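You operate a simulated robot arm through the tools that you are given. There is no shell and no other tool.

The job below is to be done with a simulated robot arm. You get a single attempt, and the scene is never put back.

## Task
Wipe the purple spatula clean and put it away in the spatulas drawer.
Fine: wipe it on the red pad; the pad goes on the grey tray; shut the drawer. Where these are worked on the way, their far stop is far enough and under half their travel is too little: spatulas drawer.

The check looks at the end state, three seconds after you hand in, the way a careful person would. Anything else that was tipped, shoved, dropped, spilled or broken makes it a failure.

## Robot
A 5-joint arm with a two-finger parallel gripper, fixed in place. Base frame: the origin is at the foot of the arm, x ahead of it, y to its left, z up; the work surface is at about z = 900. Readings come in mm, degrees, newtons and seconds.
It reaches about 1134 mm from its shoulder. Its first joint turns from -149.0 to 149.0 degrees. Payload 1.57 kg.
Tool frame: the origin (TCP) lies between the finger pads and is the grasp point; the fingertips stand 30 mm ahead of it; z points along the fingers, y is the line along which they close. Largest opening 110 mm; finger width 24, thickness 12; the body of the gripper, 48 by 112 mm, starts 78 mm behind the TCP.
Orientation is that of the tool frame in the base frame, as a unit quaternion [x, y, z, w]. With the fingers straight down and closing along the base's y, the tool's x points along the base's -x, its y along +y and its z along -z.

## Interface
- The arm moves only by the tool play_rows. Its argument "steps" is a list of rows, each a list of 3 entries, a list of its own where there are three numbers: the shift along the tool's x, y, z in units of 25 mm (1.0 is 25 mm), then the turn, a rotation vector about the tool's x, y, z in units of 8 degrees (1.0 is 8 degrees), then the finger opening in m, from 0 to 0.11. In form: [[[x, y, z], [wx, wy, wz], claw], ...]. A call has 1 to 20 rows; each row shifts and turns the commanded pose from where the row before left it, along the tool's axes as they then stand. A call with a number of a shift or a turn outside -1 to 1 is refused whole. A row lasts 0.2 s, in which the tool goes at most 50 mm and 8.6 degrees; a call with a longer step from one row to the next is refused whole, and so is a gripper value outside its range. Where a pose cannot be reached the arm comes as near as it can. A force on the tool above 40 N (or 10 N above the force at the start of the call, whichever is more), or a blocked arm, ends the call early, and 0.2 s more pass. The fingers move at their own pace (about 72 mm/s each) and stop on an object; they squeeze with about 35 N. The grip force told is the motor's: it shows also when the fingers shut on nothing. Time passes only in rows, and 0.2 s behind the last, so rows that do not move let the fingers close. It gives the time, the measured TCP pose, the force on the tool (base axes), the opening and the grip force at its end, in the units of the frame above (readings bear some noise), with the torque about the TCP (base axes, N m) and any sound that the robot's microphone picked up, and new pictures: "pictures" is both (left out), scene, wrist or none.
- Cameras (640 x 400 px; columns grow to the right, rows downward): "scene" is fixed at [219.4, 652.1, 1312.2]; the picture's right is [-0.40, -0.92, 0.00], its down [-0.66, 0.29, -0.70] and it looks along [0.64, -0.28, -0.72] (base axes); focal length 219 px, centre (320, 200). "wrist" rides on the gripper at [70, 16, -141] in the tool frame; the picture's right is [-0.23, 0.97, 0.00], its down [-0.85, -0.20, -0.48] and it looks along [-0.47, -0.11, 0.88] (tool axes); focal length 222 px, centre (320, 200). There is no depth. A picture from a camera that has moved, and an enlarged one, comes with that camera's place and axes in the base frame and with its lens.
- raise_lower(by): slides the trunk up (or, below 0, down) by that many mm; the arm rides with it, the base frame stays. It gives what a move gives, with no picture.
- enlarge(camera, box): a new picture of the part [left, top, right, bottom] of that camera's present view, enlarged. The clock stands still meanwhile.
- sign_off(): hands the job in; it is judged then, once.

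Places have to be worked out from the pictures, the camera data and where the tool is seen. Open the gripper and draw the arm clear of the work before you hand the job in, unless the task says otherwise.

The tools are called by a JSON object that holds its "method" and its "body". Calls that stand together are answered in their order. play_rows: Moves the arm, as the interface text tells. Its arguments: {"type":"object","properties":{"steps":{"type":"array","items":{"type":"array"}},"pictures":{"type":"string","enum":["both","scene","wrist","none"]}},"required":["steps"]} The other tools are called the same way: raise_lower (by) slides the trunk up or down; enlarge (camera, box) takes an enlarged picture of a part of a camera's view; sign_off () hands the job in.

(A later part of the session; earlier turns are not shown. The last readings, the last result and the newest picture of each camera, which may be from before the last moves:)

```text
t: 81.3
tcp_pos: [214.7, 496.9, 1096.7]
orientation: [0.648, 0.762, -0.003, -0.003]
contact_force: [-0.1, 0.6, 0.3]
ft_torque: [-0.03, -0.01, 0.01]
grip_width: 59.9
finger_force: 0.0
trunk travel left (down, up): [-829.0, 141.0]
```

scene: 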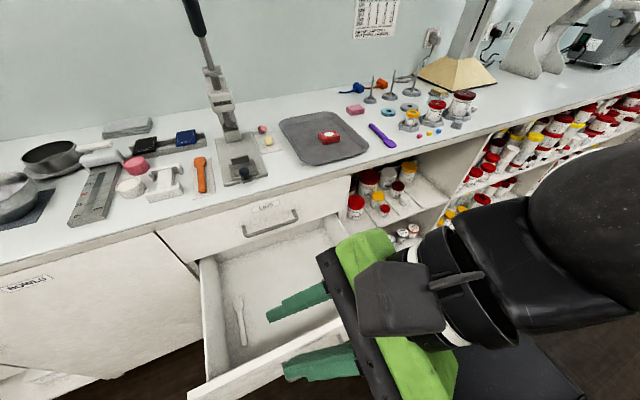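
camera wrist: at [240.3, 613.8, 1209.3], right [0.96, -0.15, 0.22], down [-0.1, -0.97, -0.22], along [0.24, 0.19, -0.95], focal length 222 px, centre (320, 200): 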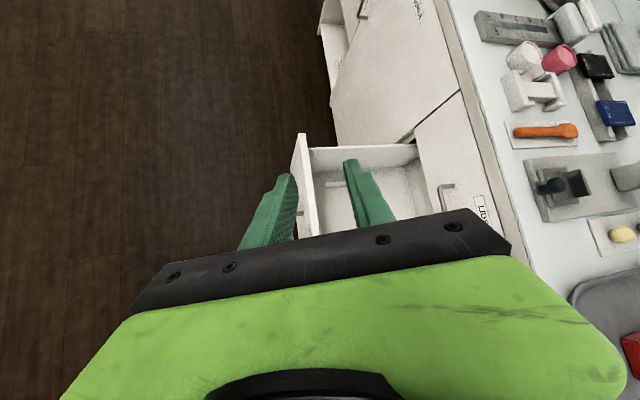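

Tool is vertical again. I'll spin to align with the spatula handle and travel over toward it.

{"method": "play_rows", "body": {"steps": [[[0, 0, 0], [0, 0, -0.946], 0.06], [[0, 0, 0], [0, 0, -0.946], 0.06], [[0, 0, 0], [0, 0, -0.946], 0.06], [[0, 0, 0], [0, 0, -0.946], 0.06], [[0, 0, 0], [0, 0, -0.946], 0.06], [[0, 0, 0], [0, 0, -0.946], 0.06], [[0, 0, 0], [0, 0, -0.946], 0.06], [[0, 0, 0], [0, 0, -0.946], 0.06], [[0, 0, 0], [0, 0, -0.946], 0.06], [[0, 0, 0], [0, 0, -0.946], 0.06], [[-0.794, 0.703, 0], [0, 0, 0], 0.06], [[-0.794, 0.703, 0], [0, 0, 0], 0.06], [[-0.794, 0.703, 0], [0, 0, 0], 0.06], [[-0.794, 0.703, 0], [0, 0, 0], 0.06]], "pictures": "none"}}

{"method": "play_rows", "body": {"steps": [[[-0.917, -0.667, 0], [0, 0, 0], 0.06], [[-0.917, -0.667, 0], [0, 0, 0], 0.06], [[-0.917, -0.667, 0], [0, 0, 0], 0.06], [[-0.917, -0.667, 0], [0, 0, 0], 0.06], [[-0.917, -0.667, 0], [0, 0, 0], 0.06], [[-0.917, -0.667, 0], [0, 0, 0], 0.06], [[-0.917, -0.667, 0], [0, 0, 0], 0.06], [[0, 0, 0], [0, 0, 0], 0.06]], "pictures": "none"}}

{"method": "play_rows", "body": {"steps": [[[-0.991, -0.636, 0], [0, 0, 0], 0.06], [[-0.991, -0.636, 0], [0, 0, 0], 0.06], [[-0.991, -0.636, 0], [0, 0, 0], 0.06], [[-0.991, -0.636, 0], [0, 0, 0], 0.06], [[-0.991, -0.636, 0], [0, 0, 0], 0.06], [[-0.991, -0.636, 0], [0, 0, 0], 0.06], [[-0.991, -0.636, 0], [0, 0, 0], 0.06], [[-0.991, -0.636, 0], [0, 0, 0], 0.06], [[-0.991, -0.636, 0], [0, 0, 0], 0.06], [[-0.991, -0.636, 0], [0, 0, 0], 0.06], [[-0.991, -0.636, 0], [0, 0, 0], 0.06], [[-0.991, -0.636, 0], [0, 0, 0], 0.06], [[-0.991, -0.636, 0], [0, 0, 0], 0.06], [[-0.991, -0.636, 0], [0, 0, 0], 0.06], [[-0.991, -0.636, 0], [0, 0, 0], 0.06], [[0, 0, 0], [0, 0, 0], 0.06]]}}

```text
t: 84.3
tcp_pos: [301.9, 560.9, 1094.9]
orientation: [0.043, 0.999, -0.001, -0.004]
contact_force: [0.6, -0.1, -0.2]
ft_torque: [0.0, 0.02, 0.0]
grip_width: 60.1
finger_force: 0.0
trunk travel left (down, up): [-829.0, 141.0]
```

```text
t: 86.1
tcp_pos: [449.8, 430.0, 1096.0]
orientation: [0.043, 0.999, 0.0, -0.004]
contact_force: [-0.2, 0.0, -0.1]
ft_torque: [-0.01, -0.02, 0.01]
grip_width: 59.8
finger_force: 0.0
trunk travel left (down, up): [-829.0, 141.0]
```

```text
t: 89.5
tcp_pos: [800.9, 160.7, 1095.3]
orientation: [0.044, 0.999, -0.001, -0.004]
contact_force: [-0.2, 0.1, 0.4]
ft_torque: [0.02, 0.01, 0.01]
grip_width: 60.4
finger_force: 0.1
out of reach, approached as far as the arm can: row 8
trunk travel left (down, up): [-829.0, 141.0]
camera wrist: at [733.5, 183.1, 1237.8], right [0.31, 0.95, 0.0], down [0.84, -0.27, 0.47], along [0.45, -0.15, -0.88], focal length 222 px, centre (320, 200)
```

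scene: 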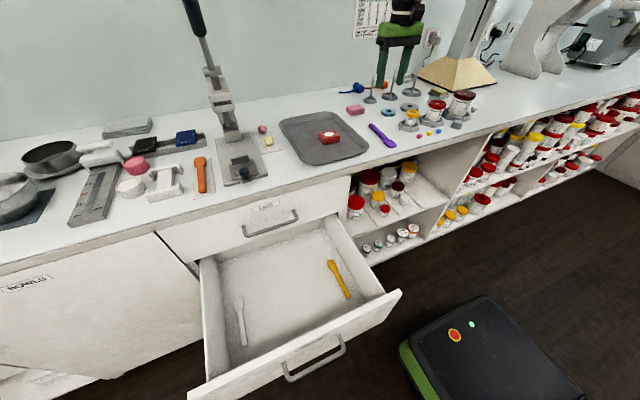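
wrist: 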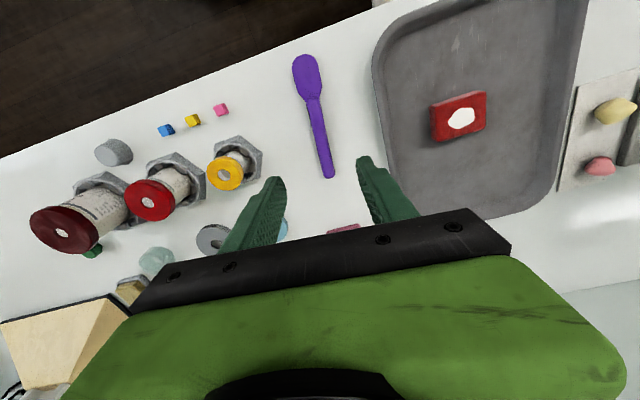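

Now lower over the spatula to get a closer measurement.

{"method": "raise_lower", "body": {"by": -100}}

{"method": "enlarge", "body": {"camera": "wrist", "box": [220, 0, 420, 200]}}

```text
t: 90.8
tcp_pos: [801.5, 160.1, 996.1]
orientation: [0.042, 0.999, 0.0, -0.003]
contact_force: [0.3, -0.4, -0.2]
ft_torque: [-0.01, -0.03, 0.0]
grip_width: 59.8
finger_force: 0.2
trunk travel left (down, up): [-729.0, 241.0]
```

```text
2.00 times, centred on (320, 100) of wrist
camera zoom: at [733.6, 183.2, 1137.7], right [0.31, 0.95, 0.0], down [0.84, -0.27, 0.47], along [0.45, -0.15, -0.88], focal length 444 px, centre (320, 400)
```

zoom: 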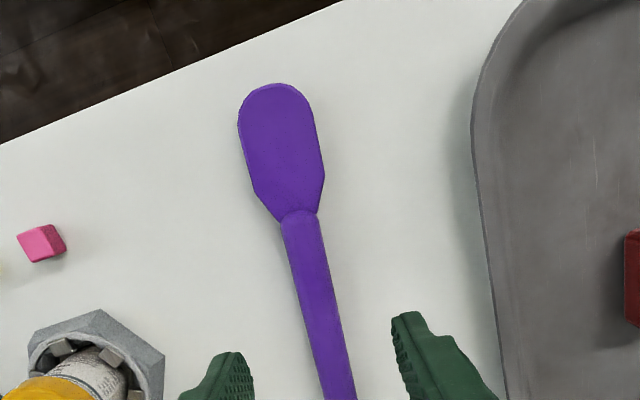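

Handle passes right under the TCP at about −5.5°, matching the gripper. I'll shift 11 mm toward the head, descend to near the table and grip.

{"method": "play_rows", "body": {"steps": [[[0.46, 0, 0], [0, 0, 0], 0.05], [[0, 0, 0], [0, 0, 0], 0.05]], "pictures": "none"}}

{"method": "raise_lower", "body": {"by": -62}}

{"method": "enlarge", "body": {"camera": "scene", "box": [330, 90, 430, 160]}}

```text
t: 91.4
tcp_pos: [789.8, 161.6, 995.8]
orientation: [0.042, 0.999, -0.001, -0.003]
contact_force: [1.5, -0.2, 0.9]
ft_torque: [0.01, 0.0, -0.01]
grip_width: 50.0
finger_force: 0.2
trunk travel left (down, up): [-729.0, 241.0]
```

```text
t: 92.4
tcp_pos: [789.6, 159.9, 934.5]
orientation: [0.043, 0.999, 0.0, -0.003]
contact_force: [0.2, -0.2, 0.7]
ft_torque: [0.03, -0.02, 0.02]
grip_width: 50.0
finger_force: 0.1
trunk travel left (down, up): [-667.0, 303.0]
```

```text
5.71 times, centred on (380, 125) of scene
camera zoom: at [219.4, 652.1, 1312.2], right [-0.4, -0.92, 0.0], down [-0.66, 0.29, -0.7], along [0.64, -0.28, -0.72], focal length 1252 px, centre (-23, 629)
```

zoom: 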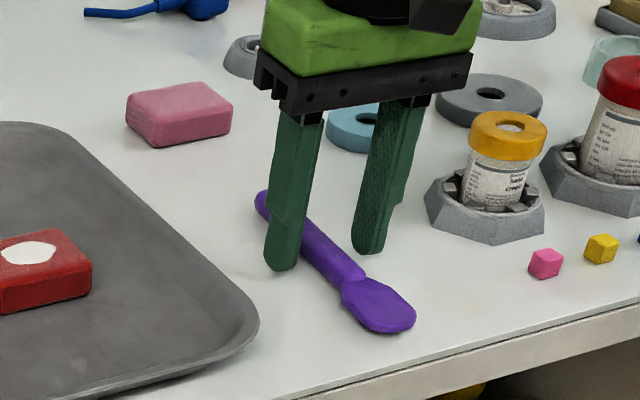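

Fingers straddle the handle near the table. Lowering 2 mm more and closing.

{"method": "raise_lower", "body": {"by": -2}}

{"method": "play_rows", "body": {"steps": [[[0, 0, 0], [0, 0, 0], 0.025], [[0, 0, 0], [0, 0, 0], 0.0], [[0, 0, 0], [0, 0, 0], 0.0]], "pictures": "none"}}

{"method": "raise_lower", "body": {"by": 60}}

{"method": "play_rows", "body": {"steps": [[[0, 0, 0], [0, 0, 0], 0.0]]}}

{"method": "enlarge", "body": {"camera": "scene", "box": [330, 70, 430, 160]}}

```text
t: 92.9
tcp_pos: [789.3, 161.9, 931.7]
orientation: [0.043, 0.999, -0.001, -0.004]
contact_force: [0.2, 0.8, -0.2]
ft_torque: [-0.02, 0.02, 0.05]
grip_width: 50.1
finger_force: 0.1
trunk travel left (down, up): [-665.0, 305.0]
```

```text
t: 93.7
tcp_pos: [790.9, 161.2, 930.9]
orientation: [0.043, 0.999, -0.001, -0.004]
contact_force: [0.5, -0.2, -0.2]
ft_torque: [0.0, -0.01, 0.02]
grip_width: 17.5
finger_force: 31.9
trunk travel left (down, up): [-665.0, 305.0]
```

```text
t: 94.7
tcp_pos: [789.7, 160.9, 990.6]
orientation: [0.044, 0.999, -0.001, -0.004]
contact_force: [-0.5, -0.4, -1.1]
ft_torque: [0.01, 0.02, 0.01]
grip_width: 17.5
finger_force: 32.7
trunk travel left (down, up): [-725.0, 245.0]
```

```text
t: 95.1
tcp_pos: [790.0, 160.6, 992.0]
orientation: [0.042, 0.999, -0.001, -0.003]
contact_force: [0.6, 0.1, -0.7]
ft_torque: [-0.01, 0.0, 0.03]
grip_width: 17.8
finger_force: 32.4
trunk travel left (down, up): [-725.0, 245.0]
camera wrist: at [722.6, 184.5, 1133.6], right [0.31, 0.95, 0.0], down [0.84, -0.27, 0.47], along [0.45, -0.15, -0.88], focal length 222 px, centre (320, 200)
```

scene: 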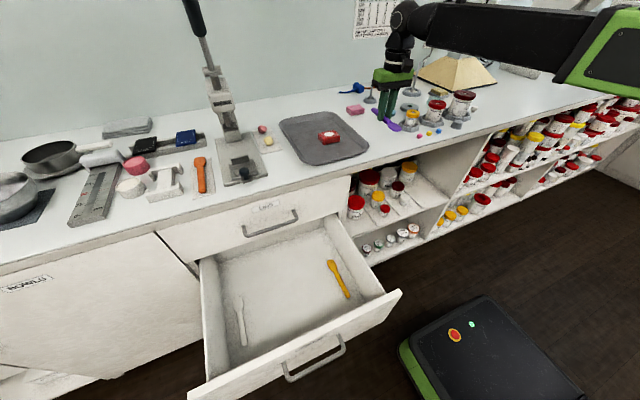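
wrist: 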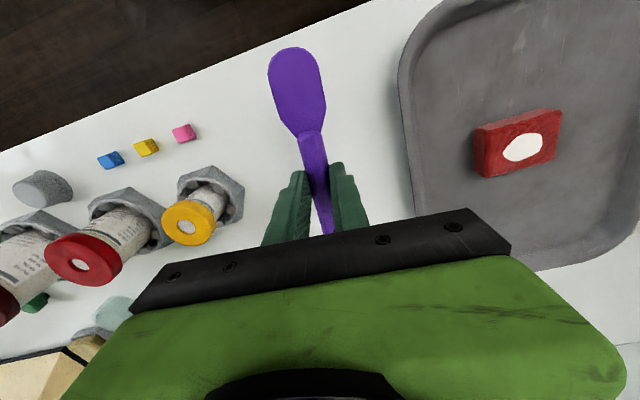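

```text
4.44 times, centred on (380, 115) of scene
camera zoom: at [219.4, 652.1, 1312.2], right [-0.4, -0.92, 0.0], down [-0.66, 0.29, -0.7], along [0.64, -0.28, -0.72], focal length 974 px, centre (53, 578)
```

zoom: 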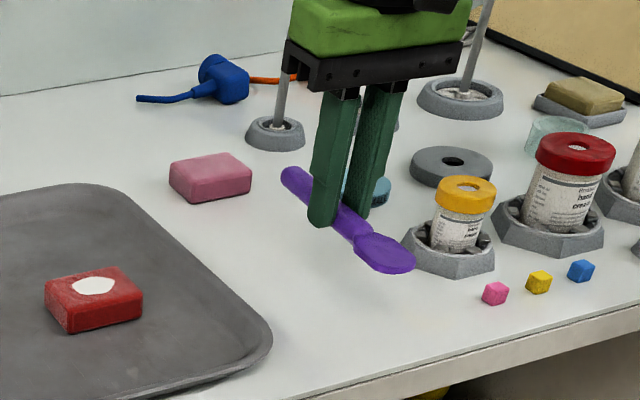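

The spatula is held level. I'll raise a bit and carry it across to above the open drawer, at about (500,620), between the two stored spatulas.

{"method": "raise_lower", "body": {"by": 60}}

{"method": "play_rows", "body": {"steps": [[[0.658, 0.866, 0], [0, 0, 0], 0.0], [[0.658, 0.866, 0], [0, 0, 0], 0.0], [[0.658, 0.866, 0], [0, 0, 0], 0.0], [[0.658, 0.866, 0], [0, 0, 0], 0.0], [[0.658, 0.866, 0], [0, 0, 0], 0.0], [[0.658, 0.866, 0], [0, 0, 0], 0.0], [[0.658, 0.866, 0], [0, 0, 0], 0.0], [[0.658, 0.866, 0], [0, 0, 0], 0.0], [[0.658, 0.866, 0], [0, 0, 0], 0.0], [[0.658, 0.866, 0], [0, 0, 0], 0.0], [[0.658, 0.866, 0], [0, 0, 0], 0.0], [[0.658, 0.866, 0], [0, 0, 0], 0.0], [[0.658, 0.866, 0], [0, 0, 0], 0.0], [[0.658, 0.866, 0], [0, 0, 0], 0.0], [[0.658, 0.866, 0], [0, 0, 0], 0.0], [[0.658, 0.866, 0], [0, 0, 0], 0.0], [[0.658, 0.866, 0], [0, 0, 0], 0.0], [[0.658, 0.866, 0], [0, 0, 0], 0.0], [[0.658, 0.866, 0], [0, 0, 0], 0.0], [[0.658, 0.866, 0], [0, 0, 0], 0.0]]}}

```text
t: 96.1
tcp_pos: [790.1, 161.5, 1051.0]
orientation: [0.043, 0.999, 0.0, -0.003]
contact_force: [0.3, 0.0, -0.7]
ft_torque: [0.0, 0.01, -0.03]
grip_width: 17.8
finger_force: 32.5
trunk travel left (down, up): [-785.0, 185.0]
```

```text
t: 100.3
tcp_pos: [501.4, 619.8, 1052.0]
orientation: [0.042, 0.999, -0.001, -0.003]
contact_force: [-0.4, 0.4, -0.1]
ft_torque: [-0.03, 0.02, -0.02]
grip_width: 17.6
finger_force: 33.0
trunk travel left (down, up): [-785.0, 185.0]
camera wrist: at [434.8, 643.0, 1193.6], right [0.31, 0.95, 0.0], down [0.84, -0.27, 0.47], along [0.45, -0.15, -0.88], focal length 222 px, centre (320, 200)
```

scene: 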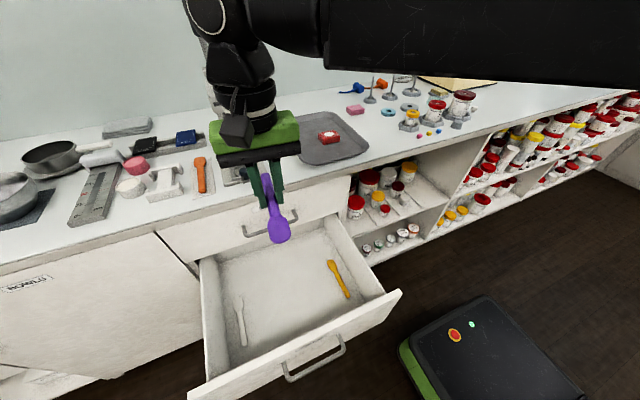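
wrist: 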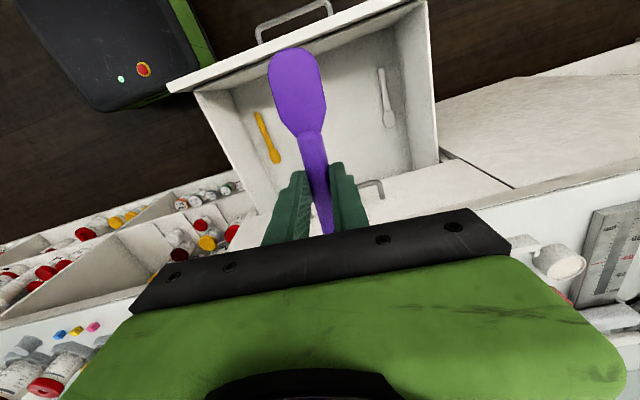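

Good position above the drawer. I'll lower 300 mm, staying above the drawer's rim, and re-check.

{"method": "raise_lower", "body": {"by": -300}}

{"method": "play_rows", "body": {"steps": [[[0, 0, 0], [0, 0, 0], 0.0]]}}

{"method": "enlarge", "body": {"camera": "wrist", "box": [140, 0, 480, 240]}}

```text
t: 103.3
tcp_pos: [502.7, 620.5, 751.6]
orientation: [0.044, 0.999, -0.001, -0.004]
contact_force: [0.9, 0.1, 0.7]
ft_torque: [0.05, 0.01, 0.04]
grip_width: 17.8
finger_force: 32.9
trunk travel left (down, up): [-485.0, 485.0]
```

```text
t: 103.7
tcp_pos: [503.5, 619.2, 752.2]
orientation: [0.043, 0.999, -0.001, -0.004]
contact_force: [-0.1, 0.8, 0.8]
ft_torque: [-0.02, 0.02, -0.01]
grip_width: 17.4
finger_force: 32.5
trunk travel left (down, up): [-485.0, 485.0]
camera wrist: at [434.9, 642.7, 893.6], right [0.31, 0.95, 0.0], down [0.84, -0.27, 0.47], along [0.45, -0.15, -0.88], focal length 222 px, centre (320, 200)
```

scene: 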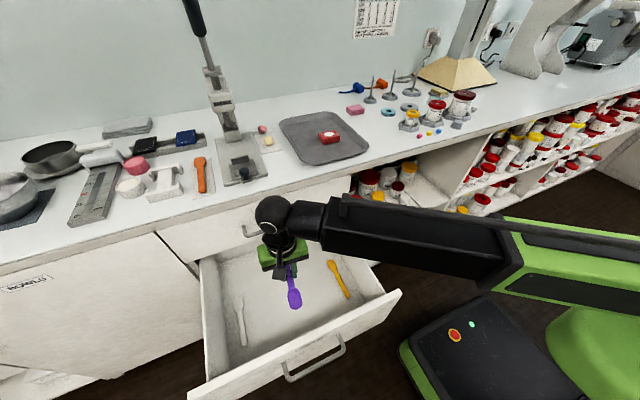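
wrist: 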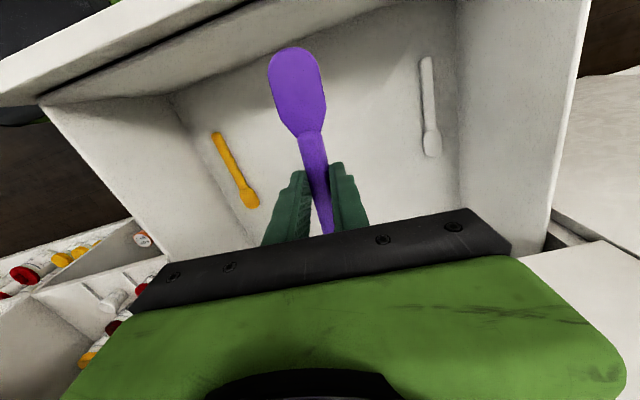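

```text
1.67 times, centred on (310, 120) of wrist
camera zoom: at [434.9, 642.7, 893.6], right [0.31, 0.95, 0.0], down [0.84, -0.27, 0.47], along [0.45, -0.15, -0.88], focal length 370 px, centre (337, 333)
```

zoom: 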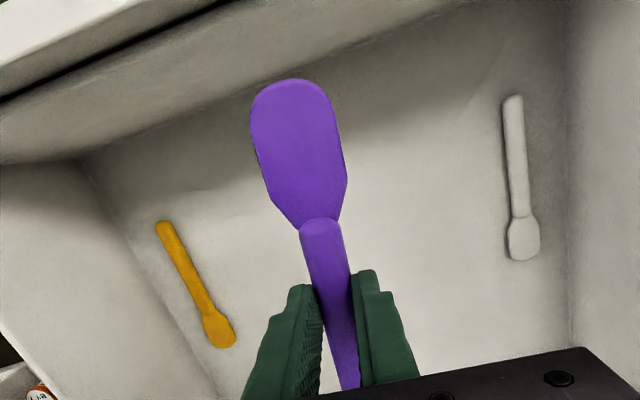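

Triangulating the white spatula gives a drawer floor at z≈467. The boom must clear the drawer's front panel (top about 705), so I'll lower to TCP z≈522, leaving the spatula about 20 mm above the floor.

{"method": "raise_lower", "body": {"by": -215}}

{"method": "play_rows", "body": {"steps": [[[0, 0, 0], [0, 0, 0], 0.0]]}}

{"method": "enlarge", "body": {"camera": "scene", "box": [180, 180, 460, 390]}}

```text
t: 106.0
tcp_pos: [502.2, 619.6, 536.1]
orientation: [0.043, 0.999, -0.001, -0.004]
contact_force: [0.3, 0.0, -0.3]
ft_torque: [0.01, -0.01, 0.0]
grip_width: 17.8
finger_force: 32.1
trunk travel left (down, up): [-270.0, 700.0]
```

```text
t: 106.4
tcp_pos: [502.6, 620.2, 537.2]
orientation: [0.044, 0.999, -0.001, -0.004]
contact_force: [1.2, -0.1, 0.3]
ft_torque: [-0.01, 0.02, 0.03]
grip_width: 17.8
finger_force: 32.7
trunk travel left (down, up): [-270.0, 700.0]
camera wrist: at [434.9, 642.6, 678.6], right [0.31, 0.95, 0.0], down [0.84, -0.27, 0.47], along [0.45, -0.15, -0.88], focal length 222 px, centre (320, 200)
```

scene: 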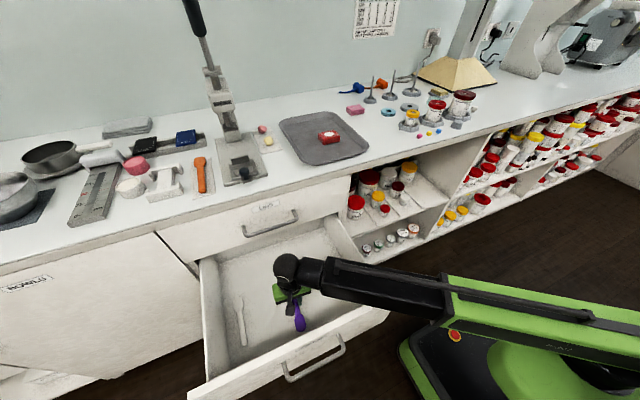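
wrist: 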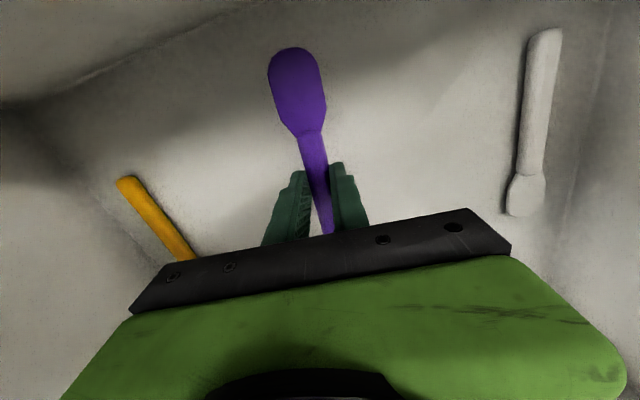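

```text
1.90 times, centred on (320, 285) of scene
camera zoom: at [219.4, 652.1, 1312.2], right [-0.4, -0.92, 0.0], down [-0.66, 0.29, -0.7], along [0.64, -0.28, -0.72], focal length 417 px, centre (320, 38)
```

zoom: 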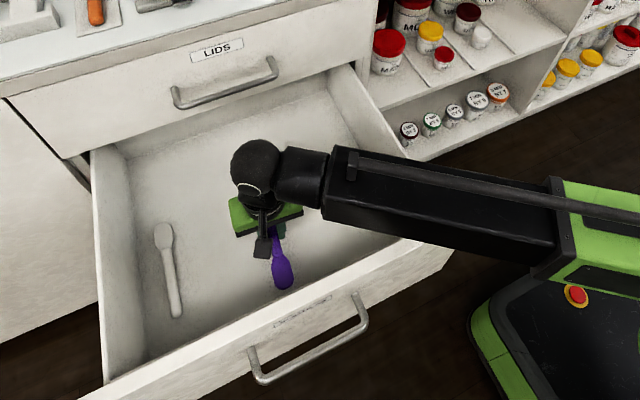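

The boom still clears the front panel. I'll go down another 15 mm and release the spatula.

{"method": "raise_lower", "body": {"by": -15}}

{"method": "play_rows", "body": {"steps": [[[0, 0, 0], [0, 0, 0], 0.03], [[0, 0, 0], [0, 0, 0], 0.04], [[0, 0, 0], [0, 0, 0], 0.04], [[0, 0, 0], [0, 0, 0], 0.04]]}}

```text
t: 107.1
tcp_pos: [502.8, 620.0, 522.1]
orientation: [0.043, 0.999, -0.001, -0.003]
contact_force: [0.4, -0.2, 0.4]
ft_torque: [0.02, 0.0, -0.01]
grip_width: 17.7
finger_force: 32.6
trunk travel left (down, up): [-255.0, 715.0]
```

```text
t: 108.1
tcp_pos: [502.7, 619.8, 521.4]
orientation: [0.042, 0.999, -0.001, -0.003]
contact_force: [-0.2, -0.2, 0.5]
ft_torque: [0.03, 0.02, -0.03]
grip_width: 39.7
finger_force: 0.1
trunk travel left (down, up): [-255.0, 715.0]
camera wrist: at [434.9, 642.6, 663.6], right [0.31, 0.95, 0.0], down [0.84, -0.27, 0.47], along [0.45, -0.15, -0.88], focal length 222 px, centre (320, 200)
```

scene: 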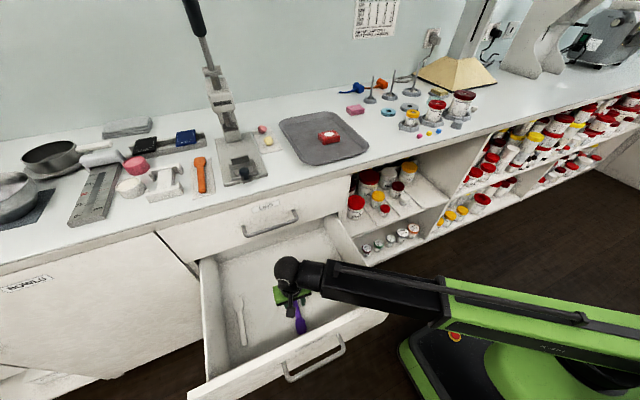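
wrist: 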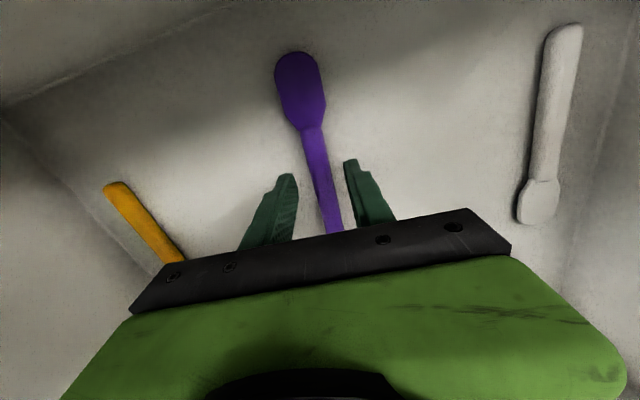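

The spatula lies flat on the drawer floor between the others. I'll raise out of the drawer.

{"method": "raise_lower", "body": {"by": 400}}

{"method": "raise_lower", "body": {"by": 74}}

{"method": "play_rows", "body": {"steps": [[[0.92, -0.492, 0], [0, 0, 0], 0.036], [[0.92, -0.492, 0], [0, 0, 0], 0.036], [[0.92, -0.492, 0], [0, 0, 0], 0.036], [[0.92, -0.492, 0], [0, 0, 0], 0.036], [[0.92, -0.492, 0], [0, 0, 0], 0.036], [[0.92, -0.492, 0], [0, 0, 0], 0.036], [[0.92, -0.492, 0], [0, 0, 0], 0.036], [[0.92, -0.492, 0], [0, 0, 0], 0.036], [[0.92, -0.492, 0], [0, 0, 0], 0.036], [[0.92, -0.492, 0], [0, 0, 0], 0.036], [[0.92, -0.492, 0], [0, 0, 0], 0.036], [[0.92, -0.492, 0], [0, 0, 0], 0.036], [[0, 0, 0], [0, 0, 0], 0.036]]}}

{"method": "enlarge", "body": {"camera": "scene", "box": [180, 180, 460, 390]}}

```text
t: 111.9
tcp_pos: [501.3, 620.5, 922.7]
orientation: [0.042, 0.999, -0.001, -0.003]
contact_force: [-0.5, -0.3, -0.5]
ft_torque: [-0.04, 0.01, 0.01]
grip_width: 39.9
finger_force: 0.1
trunk travel left (down, up): [-655.0, 315.0]
```

```text
t: 113.0
tcp_pos: [502.2, 619.5, 995.0]
orientation: [0.042, 0.999, 0.0, -0.004]
contact_force: [-0.2, 0.5, 1.0]
ft_torque: [0.0, 0.04, 0.0]
grip_width: 40.0
finger_force: 0.1
trunk travel left (down, up): [-729.0, 241.0]
```

```text
t: 115.8
tcp_pos: [216.2, 496.4, 995.5]
orientation: [0.043, 0.999, -0.001, -0.003]
contact_force: [0.6, 0.6, -0.9]
ft_torque: [-0.01, 0.0, 0.01]
grip_width: 35.9
finger_force: 0.1
trunk travel left (down, up): [-729.0, 241.0]
camera wrist: at [147.6, 519.3, 1137.6], right [0.31, 0.95, 0.0], down [0.84, -0.27, 0.47], along [0.45, -0.15, -0.88], focal length 222 px, centre (320, 200)
```

scene: 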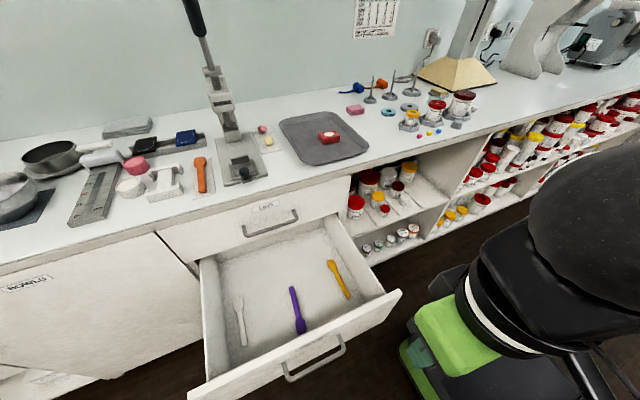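
wrist: 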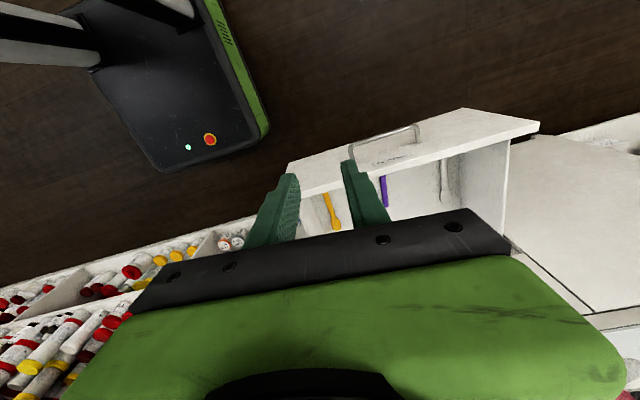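

```text
1.90 times, centred on (320, 285) of scene
camera zoom: at [219.4, 652.1, 1312.2], right [-0.4, -0.92, 0.0], down [-0.66, 0.29, -0.7], along [0.64, -0.28, -0.72], focal length 417 px, centre (320, 38)
```

zoom: 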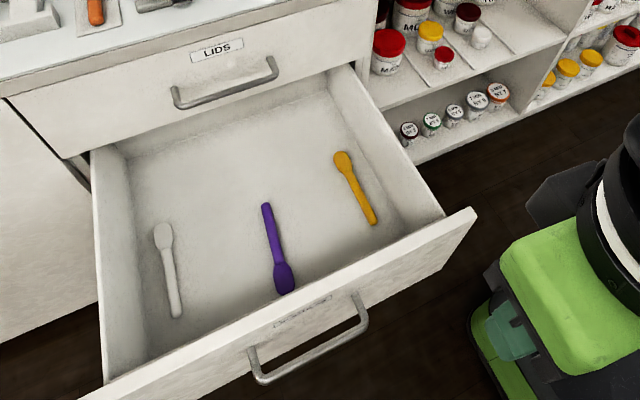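

The purple spatula is in the drawer with the other two. Now I'll set up the same tilted posture used when I released the handle.

{"method": "play_rows", "body": {"steps": [[[0, 0, 0], [0, 0, 0.946], 0.038], [[0, 0, 0], [0, 0, 0.946], 0.038], [[0, 0, 0], [0, 0, 0.946], 0.038], [[0, 0, 0], [0, 0, 0.946], 0.038], [[0, 0, 0], [0, 0, 0.946], 0.038], [[0, 0, 0], [0, 0, 0.946], 0.038], [[0, 0, 0], [0, 0, 0.946], 0.038], [[0, 0, 0], [0, 0, 0.946], 0.038], [[0, 0, 0], [0, 0, 0.946], 0.038], [[0, 0, 0], [0, 0, 0.946], 0.038]], "pictures": "none"}}

{"method": "play_rows", "body": {"steps": [[[0.678, 0.429, -0.034], [-0.32, 0.506, 0], 0.038], [[0.678, 0.429, -0.034], [-0.32, 0.506, 0], 0.038], [[0.678, 0.429, -0.034], [-0.32, 0.506, 0], 0.038], [[0.678, 0.429, -0.034], [-0.32, 0.506, 0], 0.038], [[0.678, 0.429, -0.034], [-0.32, 0.506, 0], 0.038], [[0.678, 0.429, -0.034], [-0.32, 0.506, 0], 0.038], [[0.678, 0.429, -0.034], [-0.32, 0.506, 0], 0.038], [[0.678, 0.429, -0.034], [-0.32, 0.506, 0], 0.038], [[0.678, 0.429, -0.034], [-0.32, 0.506, 0], 0.038], [[0, 0, 0], [0, 0, 0], 0.038]], "pictures": "scene"}}

```text
t: 118.0
tcp_pos: [215.1, 496.3, 996.1]
orientation: [0.647, 0.762, -0.003, -0.002]
contact_force: [-0.1, 0.2, 0.6]
ft_torque: [0.01, 0.02, -0.02]
grip_width: 37.8
finger_force: 0.1
trunk travel left (down, up): [-729.0, 241.0]
```

```text
t: 120.2
tcp_pos: [277.9, 647.6, 1059.8]
orientation: [0.603, 0.709, 0.349, -0.112]
contact_force: [-0.6, -0.1, -0.3]
ft_torque: [-0.01, -0.01, -0.02]
grip_width: 38.3
finger_force: 0.0
out of reach, approached as far as the arm can: row 2
trunk travel left (down, up): [-729.0, 241.0]
```

scene: 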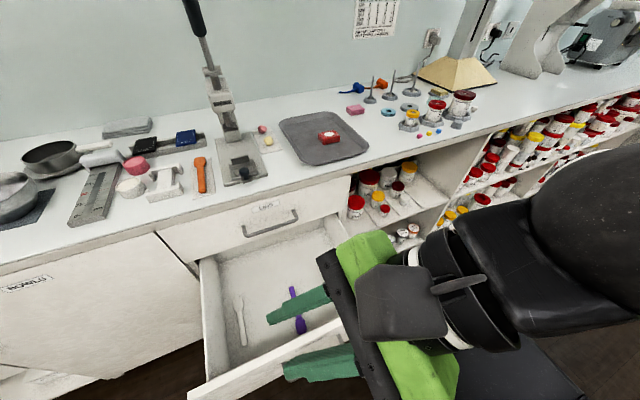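

The posture matches the earlier one. Lowering the trunk 400 mm back to just above the handle.

{"method": "raise_lower", "body": {"by": -400}}

{"method": "play_rows", "body": {"steps": [[[0, 0, 0], [0, 0, 0], 0.038]]}}

{"method": "enlarge", "body": {"camera": "wrist", "box": [240, 100, 440, 240]}}

```text
t: 124.0
tcp_pos: [278.5, 648.1, 660.0]
orientation: [0.603, 0.709, 0.348, -0.112]
contact_force: [-0.3, -0.1, 0.4]
ft_torque: [-0.01, 0.01, 0.0]
grip_width: 38.0
finger_force: 0.2
trunk travel left (down, up): [-329.0, 641.0]
```

```text
t: 124.4
tcp_pos: [277.8, 646.8, 660.4]
orientation: [0.603, 0.709, 0.348, -0.112]
contact_force: [-0.6, 0.4, 1.0]
ft_torque: [-0.01, 0.03, -0.02]
grip_width: 38.1
finger_force: 0.0
trunk travel left (down, up): [-329.0, 641.0]
camera wrist: at [238.9, 614.2, 809.2], right [0.96, -0.15, 0.22], down [-0.1, -0.97, -0.22], along [0.24, 0.19, -0.95], focal length 222 px, centre (320, 200)
```

scene: 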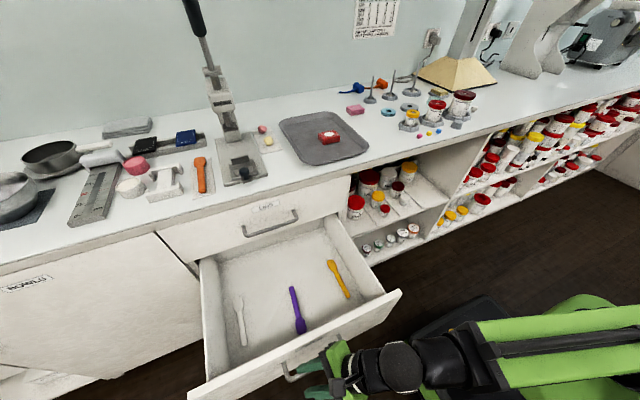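
wrist: 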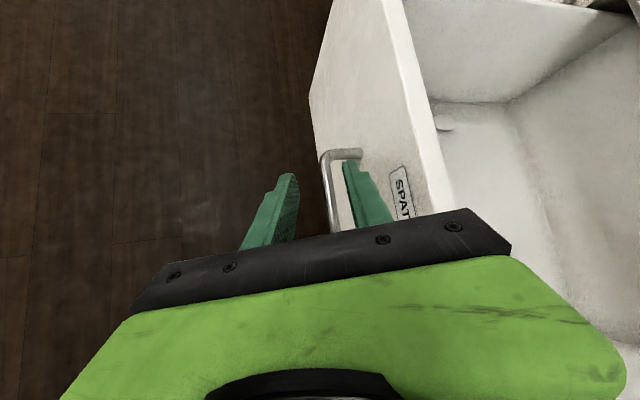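

```text
2.86 times, centred on (340, 170) of wrist
camera zoom: at [238.9, 614.2, 809.2], right [0.96, -0.15, 0.22], down [-0.1, -0.97, -0.22], along [0.24, 0.19, -0.95], focal length 635 px, centre (263, 286)
```

zoom: 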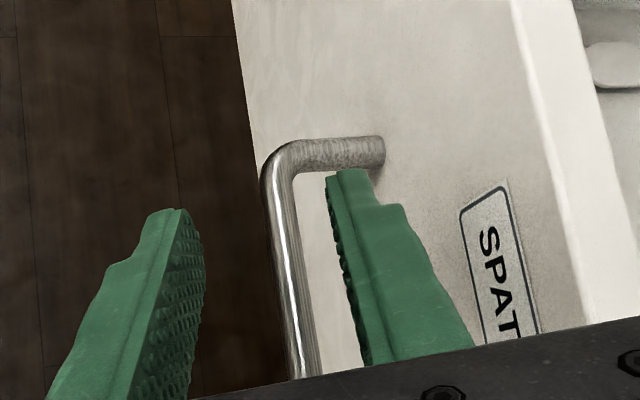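

Same view as before, with the bar between the fingers. Re-engaging with the reverse of the withdrawal steps.

{"method": "play_rows", "body": {"steps": [[[-0.1, 0.155, 0], [-0.025, -0.017, -0.012], 0.038], [[0, 0, 0], [0, 0, 0], 0.038]], "pictures": "none"}}

{"method": "raise_lower", "body": {"by": -9}}

{"method": "play_rows", "body": {"steps": [[[-0.1, 0.155, 0], [-0.025, -0.017, -0.012], 0.038], [[0, 0, 0], [0, 0, 0], 0.038]], "pictures": "none"}}

{"method": "raise_lower", "body": {"by": -9}}

{"method": "play_rows", "body": {"steps": [[[-0.1, 0.155, 0], [-0.025, -0.017, -0.012], 0.038], [[0, 0, 0], [0, 0, 0], 0.038]], "pictures": "none"}}

{"method": "raise_lower", "body": {"by": -9}}

{"method": "play_rows", "body": {"steps": [[[-0.1, 0.155, 0], [-0.025, -0.017, -0.012], 0.038], [[0, 0, 0], [0, 0, 0], 0.038]], "pictures": "none"}}

{"method": "raise_lower", "body": {"by": -9}}

{"method": "enlarge", "body": {"camera": "wrist", "box": [240, 100, 440, 240]}}

```text
t: 125.0
tcp_pos: [282.0, 645.8, 659.2]
orientation: [0.602, 0.71, 0.349, -0.111]
contact_force: [0.0, 0.0, -0.1]
ft_torque: [0.0, 0.02, 0.02]
grip_width: 37.9
finger_force: 0.0
trunk travel left (down, up): [-329.0, 641.0]
```

```text
t: 125.6
tcp_pos: [282.3, 645.6, 650.5]
orientation: [0.602, 0.71, 0.349, -0.11]
contact_force: [0.7, 0.0, -0.8]
ft_torque: [0.0, -0.01, 0.0]
grip_width: 38.1
finger_force: 0.1
trunk travel left (down, up): [-320.0, 650.0]
```

```text
t: 126.2
tcp_pos: [285.8, 644.1, 651.0]
orientation: [0.603, 0.709, 0.35, -0.108]
contact_force: [-0.5, -0.6, -0.1]
ft_torque: [-0.01, 0.02, -0.02]
grip_width: 37.8
finger_force: 0.1
trunk travel left (down, up): [-320.0, 650.0]
```

```text
t: 126.8
tcp_pos: [285.9, 644.3, 641.5]
orientation: [0.602, 0.71, 0.349, -0.108]
contact_force: [0.3, -1.1, -0.9]
ft_torque: [0.0, -0.01, 0.0]
grip_width: 37.8
finger_force: 0.1
trunk travel left (down, up): [-311.0, 659.0]
```

```text
t: 127.4
tcp_pos: [291.1, 643.0, 640.9]
orientation: [0.602, 0.71, 0.35, -0.106]
contact_force: [0.0, 0.1, -0.2]
ft_torque: [-0.02, -0.01, 0.01]
grip_width: 38.1
finger_force: 0.1
trunk travel left (down, up): [-311.0, 659.0]
```

```text
t: 128.0
tcp_pos: [291.6, 642.5, 632.4]
orientation: [0.602, 0.71, 0.35, -0.105]
contact_force: [-0.5, -0.7, 0.7]
ft_torque: [0.0, -0.01, 0.01]
grip_width: 38.0
finger_force: 0.0
trunk travel left (down, up): [-302.0, 668.0]
```

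```text
t: 128.6
tcp_pos: [294.5, 640.9, 633.3]
orientation: [0.602, 0.71, 0.351, -0.104]
contact_force: [0.2, 0.9, 0.2]
ft_torque: [0.03, 0.03, -0.01]
grip_width: 37.7
finger_force: 0.0
trunk travel left (down, up): [-302.0, 668.0]
```

```text
t: 129.2
tcp_pos: [296.2, 639.0, 623.0]
orientation: [0.602, 0.71, 0.35, -0.104]
contact_force: [0.5, -0.5, -0.3]
ft_torque: [0.02, 0.02, 0.05]
grip_width: 38.1
finger_force: 0.0
trunk travel left (down, up): [-293.0, 677.0]
```

```text
2.86 times, centred on (340, 170) of wrist
camera zoom: at [253.6, 608.1, 772.8], right [0.96, -0.15, 0.23], down [-0.1, -0.97, -0.21], along [0.26, 0.18, -0.95], focal length 635 px, centre (263, 286)
```

zoom: 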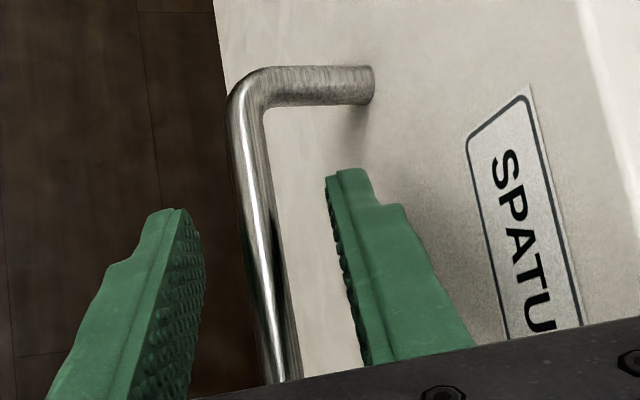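

Engaged; closing on the bar and pushing the drawer back along the reverse path.

{"method": "play_rows", "body": {"steps": [[[0, 0, 0], [0, 0, 0], 0.015], [[0, 0, 0], [0, 0, 0], 0.0], [[0, 0, 0], [0, 0, 0], 0.0], [[-0.152, 0.551, 0.183], [-0.076, -0.056, -0.037], 0.0], [[-0.152, 0.551, 0.183], [-0.076, -0.056, -0.037], 0.0], [[-0.152, 0.551, 0.183], [-0.076, -0.056, -0.037], 0.0], [[-0.155, 0.543, 0.202], [-0.068, -0.055, -0.034], 0.0], [[-0.155, 0.543, 0.202], [-0.068, -0.055, -0.034], 0.0], [[-0.155, 0.543, 0.202], [-0.068, -0.055, -0.034], 0.0], [[-0.155, 0.543, 0.202], [-0.068, -0.055, -0.034], 0.0], [[0, 0, 0], [0, 0, 0], 0.0]]}}

```text
t: 131.6
tcp_pos: [402.6, 642.2, 623.5]
orientation: [0.603, 0.71, 0.36, -0.056]
contact_force: [0.6, -6.0, 2.2]
ft_torque: [0.06, -0.02, -0.45]
grip_width: 11.8
finger_force: 29.3
trunk travel left (down, up): [-293.0, 677.0]
camera wrist: at [347.3, 617.7, 770.1], right [0.93, -0.17, 0.31], down [-0.12, -0.98, -0.18], along [0.34, 0.13, -0.93], focal length 222 px, centre (320, 200)
```

scene: 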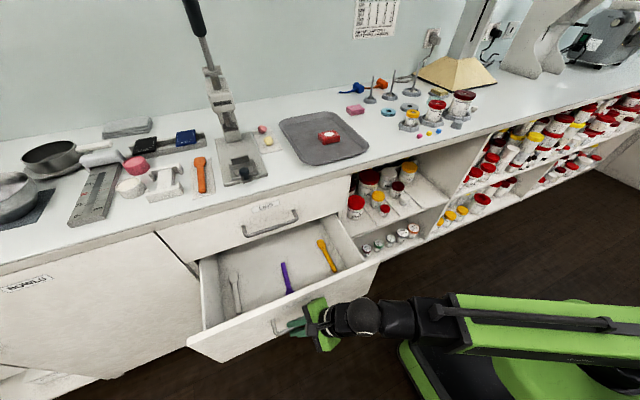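
wrist: 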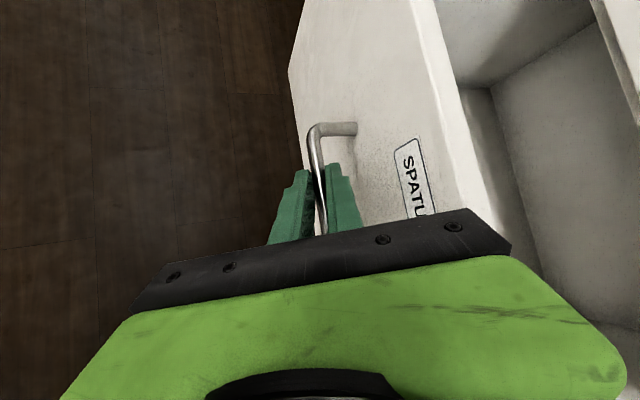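

The drawer is moving in smoothly, with about 227 mm left. Continuing.

{"method": "play_rows", "body": {"steps": [[[-0.159, 0.53, 0.232], [-0.058, -0.054, -0.031], 0.0], [[-0.159, 0.53, 0.232], [-0.058, -0.054, -0.031], 0.0], [[-0.159, 0.53, 0.232], [-0.058, -0.054, -0.031], 0.0], [[-0.159, 0.53, 0.232], [-0.058, -0.054, -0.031], 0.0], [[-0.159, 0.53, 0.232], [-0.058, -0.054, -0.031], 0.0], [[-0.161, 0.518, 0.257], [-0.047, -0.052, -0.028], 0.0], [[-0.161, 0.518, 0.257], [-0.047, -0.052, -0.028], 0.0], [[-0.161, 0.518, 0.257], [-0.047, -0.052, -0.028], 0.0], [[-0.161, 0.518, 0.257], [-0.047, -0.052, -0.028], 0.0], [[-0.161, 0.518, 0.257], [-0.047, -0.052, -0.028], 0.0], [[0, 0, 0], [0, 0, 0], 0.0]], "pictures": "scene"}}

```text
t: 134.0
tcp_pos: [549.5, 644.6, 623.4]
orientation: [0.602, 0.71, 0.364, -0.002]
contact_force: [1.0, 3.3, -0.8]
ft_torque: [0.36, -0.04, 0.12]
grip_width: 11.7
finger_force: 29.2
trunk travel left (down, up): [-293.0, 677.0]
```

scene: 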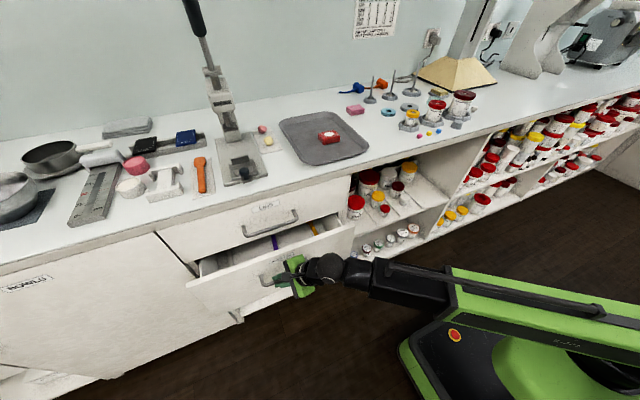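

About 80 mm remain. Pushing the final stretch, slowing at the end.

{"method": "play_rows", "body": {"steps": [[[-0.161, 0.508, 0.275], [-0.039, -0.049, -0.025], 0.0], [[-0.161, 0.508, 0.275], [-0.039, -0.049, -0.025], 0.0], [[-0.161, 0.508, 0.275], [-0.039, -0.049, -0.025], 0.0], [[-0.161, 0.508, 0.275], [-0.039, -0.049, -0.025], 0.0], [[-0.161, 0.508, 0.275], [-0.039, -0.049, -0.025], 0.0], [[-0.04, 0.127, 0.069], [-0.01, -0.012, -0.006], 0.0], [[0, 0, 0], [0, 0, 0], 0.0]], "pictures": "scene"}}

{"method": "enlarge", "body": {"camera": "scene", "box": [150, 180, 370, 320]}}

```text
t: 135.6
tcp_pos: [628.7, 643.5, 623.1]
orientation: [0.603, 0.709, 0.365, 0.024]
contact_force: [2.0, 21.6, 1.5]
ft_torque: [0.79, -0.05, 0.31]
grip_width: 11.8
finger_force: 29.1
out of reach, approached as far as the arm can: row 2
trunk travel left (down, up): [-293.0, 677.0]
```

scene: 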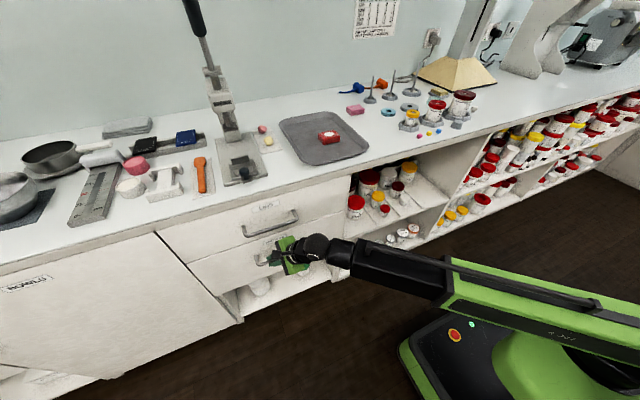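

```text
2.86 times, centred on (260, 250) of scene
camera zoom: at [219.4, 652.1, 1312.2], right [-0.4, -0.92, 0.0], down [-0.66, 0.29, -0.7], along [0.64, -0.28, -0.72], focal length 626 px, centre (491, 57)
```

zoom: 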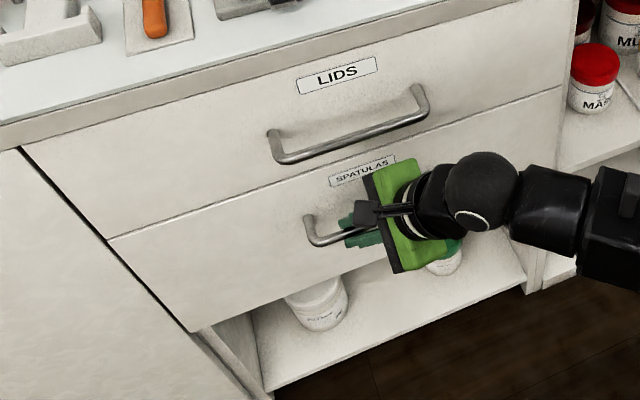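

It looks shut; force along x is only 2 N, so I'll press in a few more millimetres to make sure it's at its stop.

{"method": "play_rows", "body": {"steps": [[[-0.033, 0.1, 0.057], [0, 0, 0], 0.0], [[-0.033, 0.1, 0.057], [0, 0, 0], 0.0], [[0, 0, 0], [0, 0, 0], 0.0]], "pictures": "none"}}

```text
t: 136.5
tcp_pos: [630.8, 644.9, 624.2]
orientation: [0.603, 0.711, 0.362, 0.021]
contact_force: [-7.6, -1.8, 3.3]
ft_torque: [0.76, 0.17, 0.28]
grip_width: 11.6
finger_force: 29.3
trunk travel left (down, up): [-293.0, 677.0]
stopped in row 3: the force on the tool passed its limit at 41 N (the readings are from after the stop); the commanded pose is now the measured one
```

The stop was felt (41 N), so the drawer is fully shut. I'll release and withdraw with the reverse of the original approach steps.

{"method": "play_rows", "body": {"steps": [[[0, 0, 0], [0, 0, 0], 0.022], [[0, 0, 0], [0, 0, 0], 0.032], [[0, 0, 0], [0, 0, 0], 0.032]], "pictures": "none"}}

{"method": "raise_lower", "body": {"by": 8}}

{"method": "play_rows", "body": {"steps": [[[0.055, -0.168, -0.093], [0.011, 0.015, 0.008], 0.034], [[0, 0, 0], [0, 0, 0], 0.034]], "pictures": "wrist"}}

```text
t: 137.3
tcp_pos: [632.3, 642.9, 622.6]
orientation: [0.603, 0.711, 0.361, 0.022]
contact_force: [-0.1, 0.3, -0.1]
ft_torque: [0.03, 0.0, 0.03]
grip_width: 31.9
finger_force: 0.2
trunk travel left (down, up): [-293.0, 677.0]
```

```text
t: 137.8
tcp_pos: [632.4, 643.8, 629.4]
orientation: [0.603, 0.711, 0.362, 0.022]
contact_force: [0.6, -0.3, -0.1]
ft_torque: [-0.03, 0.01, -0.03]
grip_width: 31.9
finger_force: 0.2
trunk travel left (down, up): [-301.0, 669.0]
```

```text
t: 138.4
tcp_pos: [628.2, 643.6, 629.7]
orientation: [0.603, 0.711, 0.361, 0.021]
contact_force: [0.6, 0.4, 0.0]
ft_torque: [0.01, 0.01, -0.01]
grip_width: 34.0
finger_force: 0.0
trunk travel left (down, up): [-301.0, 669.0]
camera wrist: at [556.6, 636.3, 771.7], right [0.88, -0.19, 0.43], down [-0.16, -0.98, -0.1], along [0.44, 0.02, -0.9], focal length 222 px, centre (320, 200)
```

wrist: 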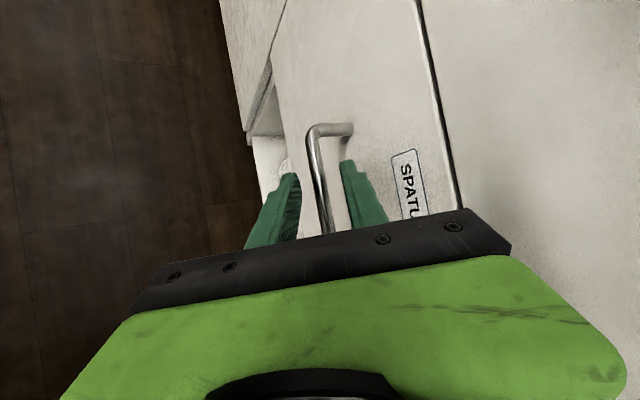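

Released cleanly; continuing to back out in small steps.

{"method": "raise_lower", "body": {"by": 8}}

{"method": "play_rows", "body": {"steps": [[[0.06, -0.185, -0.103], [0.011, 0.015, 0.008], 0.034], [[0, 0, 0], [0, 0, 0], 0.034]], "pictures": "none"}}

{"method": "raise_lower", "body": {"by": 8}}

{"method": "play_rows", "body": {"steps": [[[0.06, -0.185, -0.103], [0.011, 0.015, 0.008], 0.034], [[0, 0, 0], [0, 0, 0], 0.034]], "pictures": "none"}}

{"method": "raise_lower", "body": {"by": 8}}

{"method": "play_rows", "body": {"steps": [[[0.06, -0.185, -0.103], [0.011, 0.015, 0.008], 0.034], [[0, 0, 0], [0, 0, 0], 0.034]], "pictures": "none"}}

{"method": "raise_lower", "body": {"by": 18}}

{"method": "enlarge", "body": {"camera": "wrist", "box": [240, 60, 440, 240]}}

```text
t: 139.0
tcp_pos: [628.7, 643.6, 638.7]
orientation: [0.603, 0.711, 0.361, 0.021]
contact_force: [0.3, -0.8, 0.0]
ft_torque: [-0.01, -0.01, 0.01]
grip_width: 34.3
finger_force: 0.0
trunk travel left (down, up): [-309.0, 661.0]
```

```text
t: 139.6
tcp_pos: [621.9, 644.7, 638.6]
orientation: [0.604, 0.71, 0.363, 0.02]
contact_force: [-0.7, -0.5, -0.1]
ft_torque: [-0.01, -0.01, 0.02]
grip_width: 33.9
finger_force: 0.0
trunk travel left (down, up): [-309.0, 661.0]
```

```text
t: 140.2
tcp_pos: [622.3, 643.6, 646.4]
orientation: [0.604, 0.71, 0.362, 0.02]
contact_force: [0.5, 0.0, -0.3]
ft_torque: [0.0, 0.01, -0.02]
grip_width: 33.7
finger_force: 0.0
trunk travel left (down, up): [-317.0, 653.0]
```

```text
t: 140.8
tcp_pos: [616.5, 643.9, 647.2]
orientation: [0.603, 0.711, 0.361, 0.018]
contact_force: [0.0, 0.1, 0.6]
ft_torque: [0.0, 0.04, -0.01]
grip_width: 33.9
finger_force: 0.0
trunk travel left (down, up): [-317.0, 653.0]
```

```text
t: 141.4
tcp_pos: [617.2, 643.8, 654.2]
orientation: [0.603, 0.711, 0.362, 0.018]
contact_force: [0.0, 0.3, 0.1]
ft_torque: [-0.02, -0.02, -0.01]
grip_width: 34.0
finger_force: 0.1
trunk travel left (down, up): [-325.0, 645.0]
```

```text
t: 142.0
tcp_pos: [610.8, 645.2, 653.8]
orientation: [0.603, 0.71, 0.362, 0.016]
contact_force: [0.1, 0.7, 1.1]
ft_torque: [-0.03, 0.01, 0.0]
grip_width: 34.1
finger_force: 0.1
trunk travel left (down, up): [-325.0, 645.0]
```

```text
t: 142.6
tcp_pos: [610.9, 645.1, 673.0]
orientation: [0.603, 0.71, 0.362, 0.017]
contact_force: [0.7, -0.2, 0.0]
ft_torque: [0.03, 0.01, 0.02]
grip_width: 34.0
finger_force: 0.2
trunk travel left (down, up): [-343.0, 627.0]
```

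```text
2.22 times, centred on (340, 150) of wrist
camera zoom: at [540.7, 635.9, 814.1], right [0.89, -0.19, 0.43], down [-0.16, -0.98, -0.11], along [0.44, 0.03, -0.9], focal length 494 px, centre (276, 311)
```

zoom: 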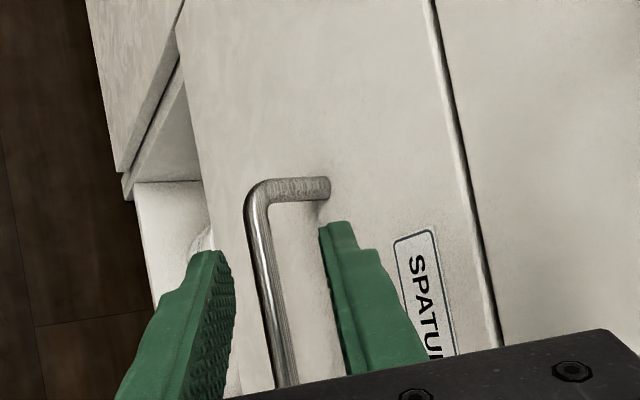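

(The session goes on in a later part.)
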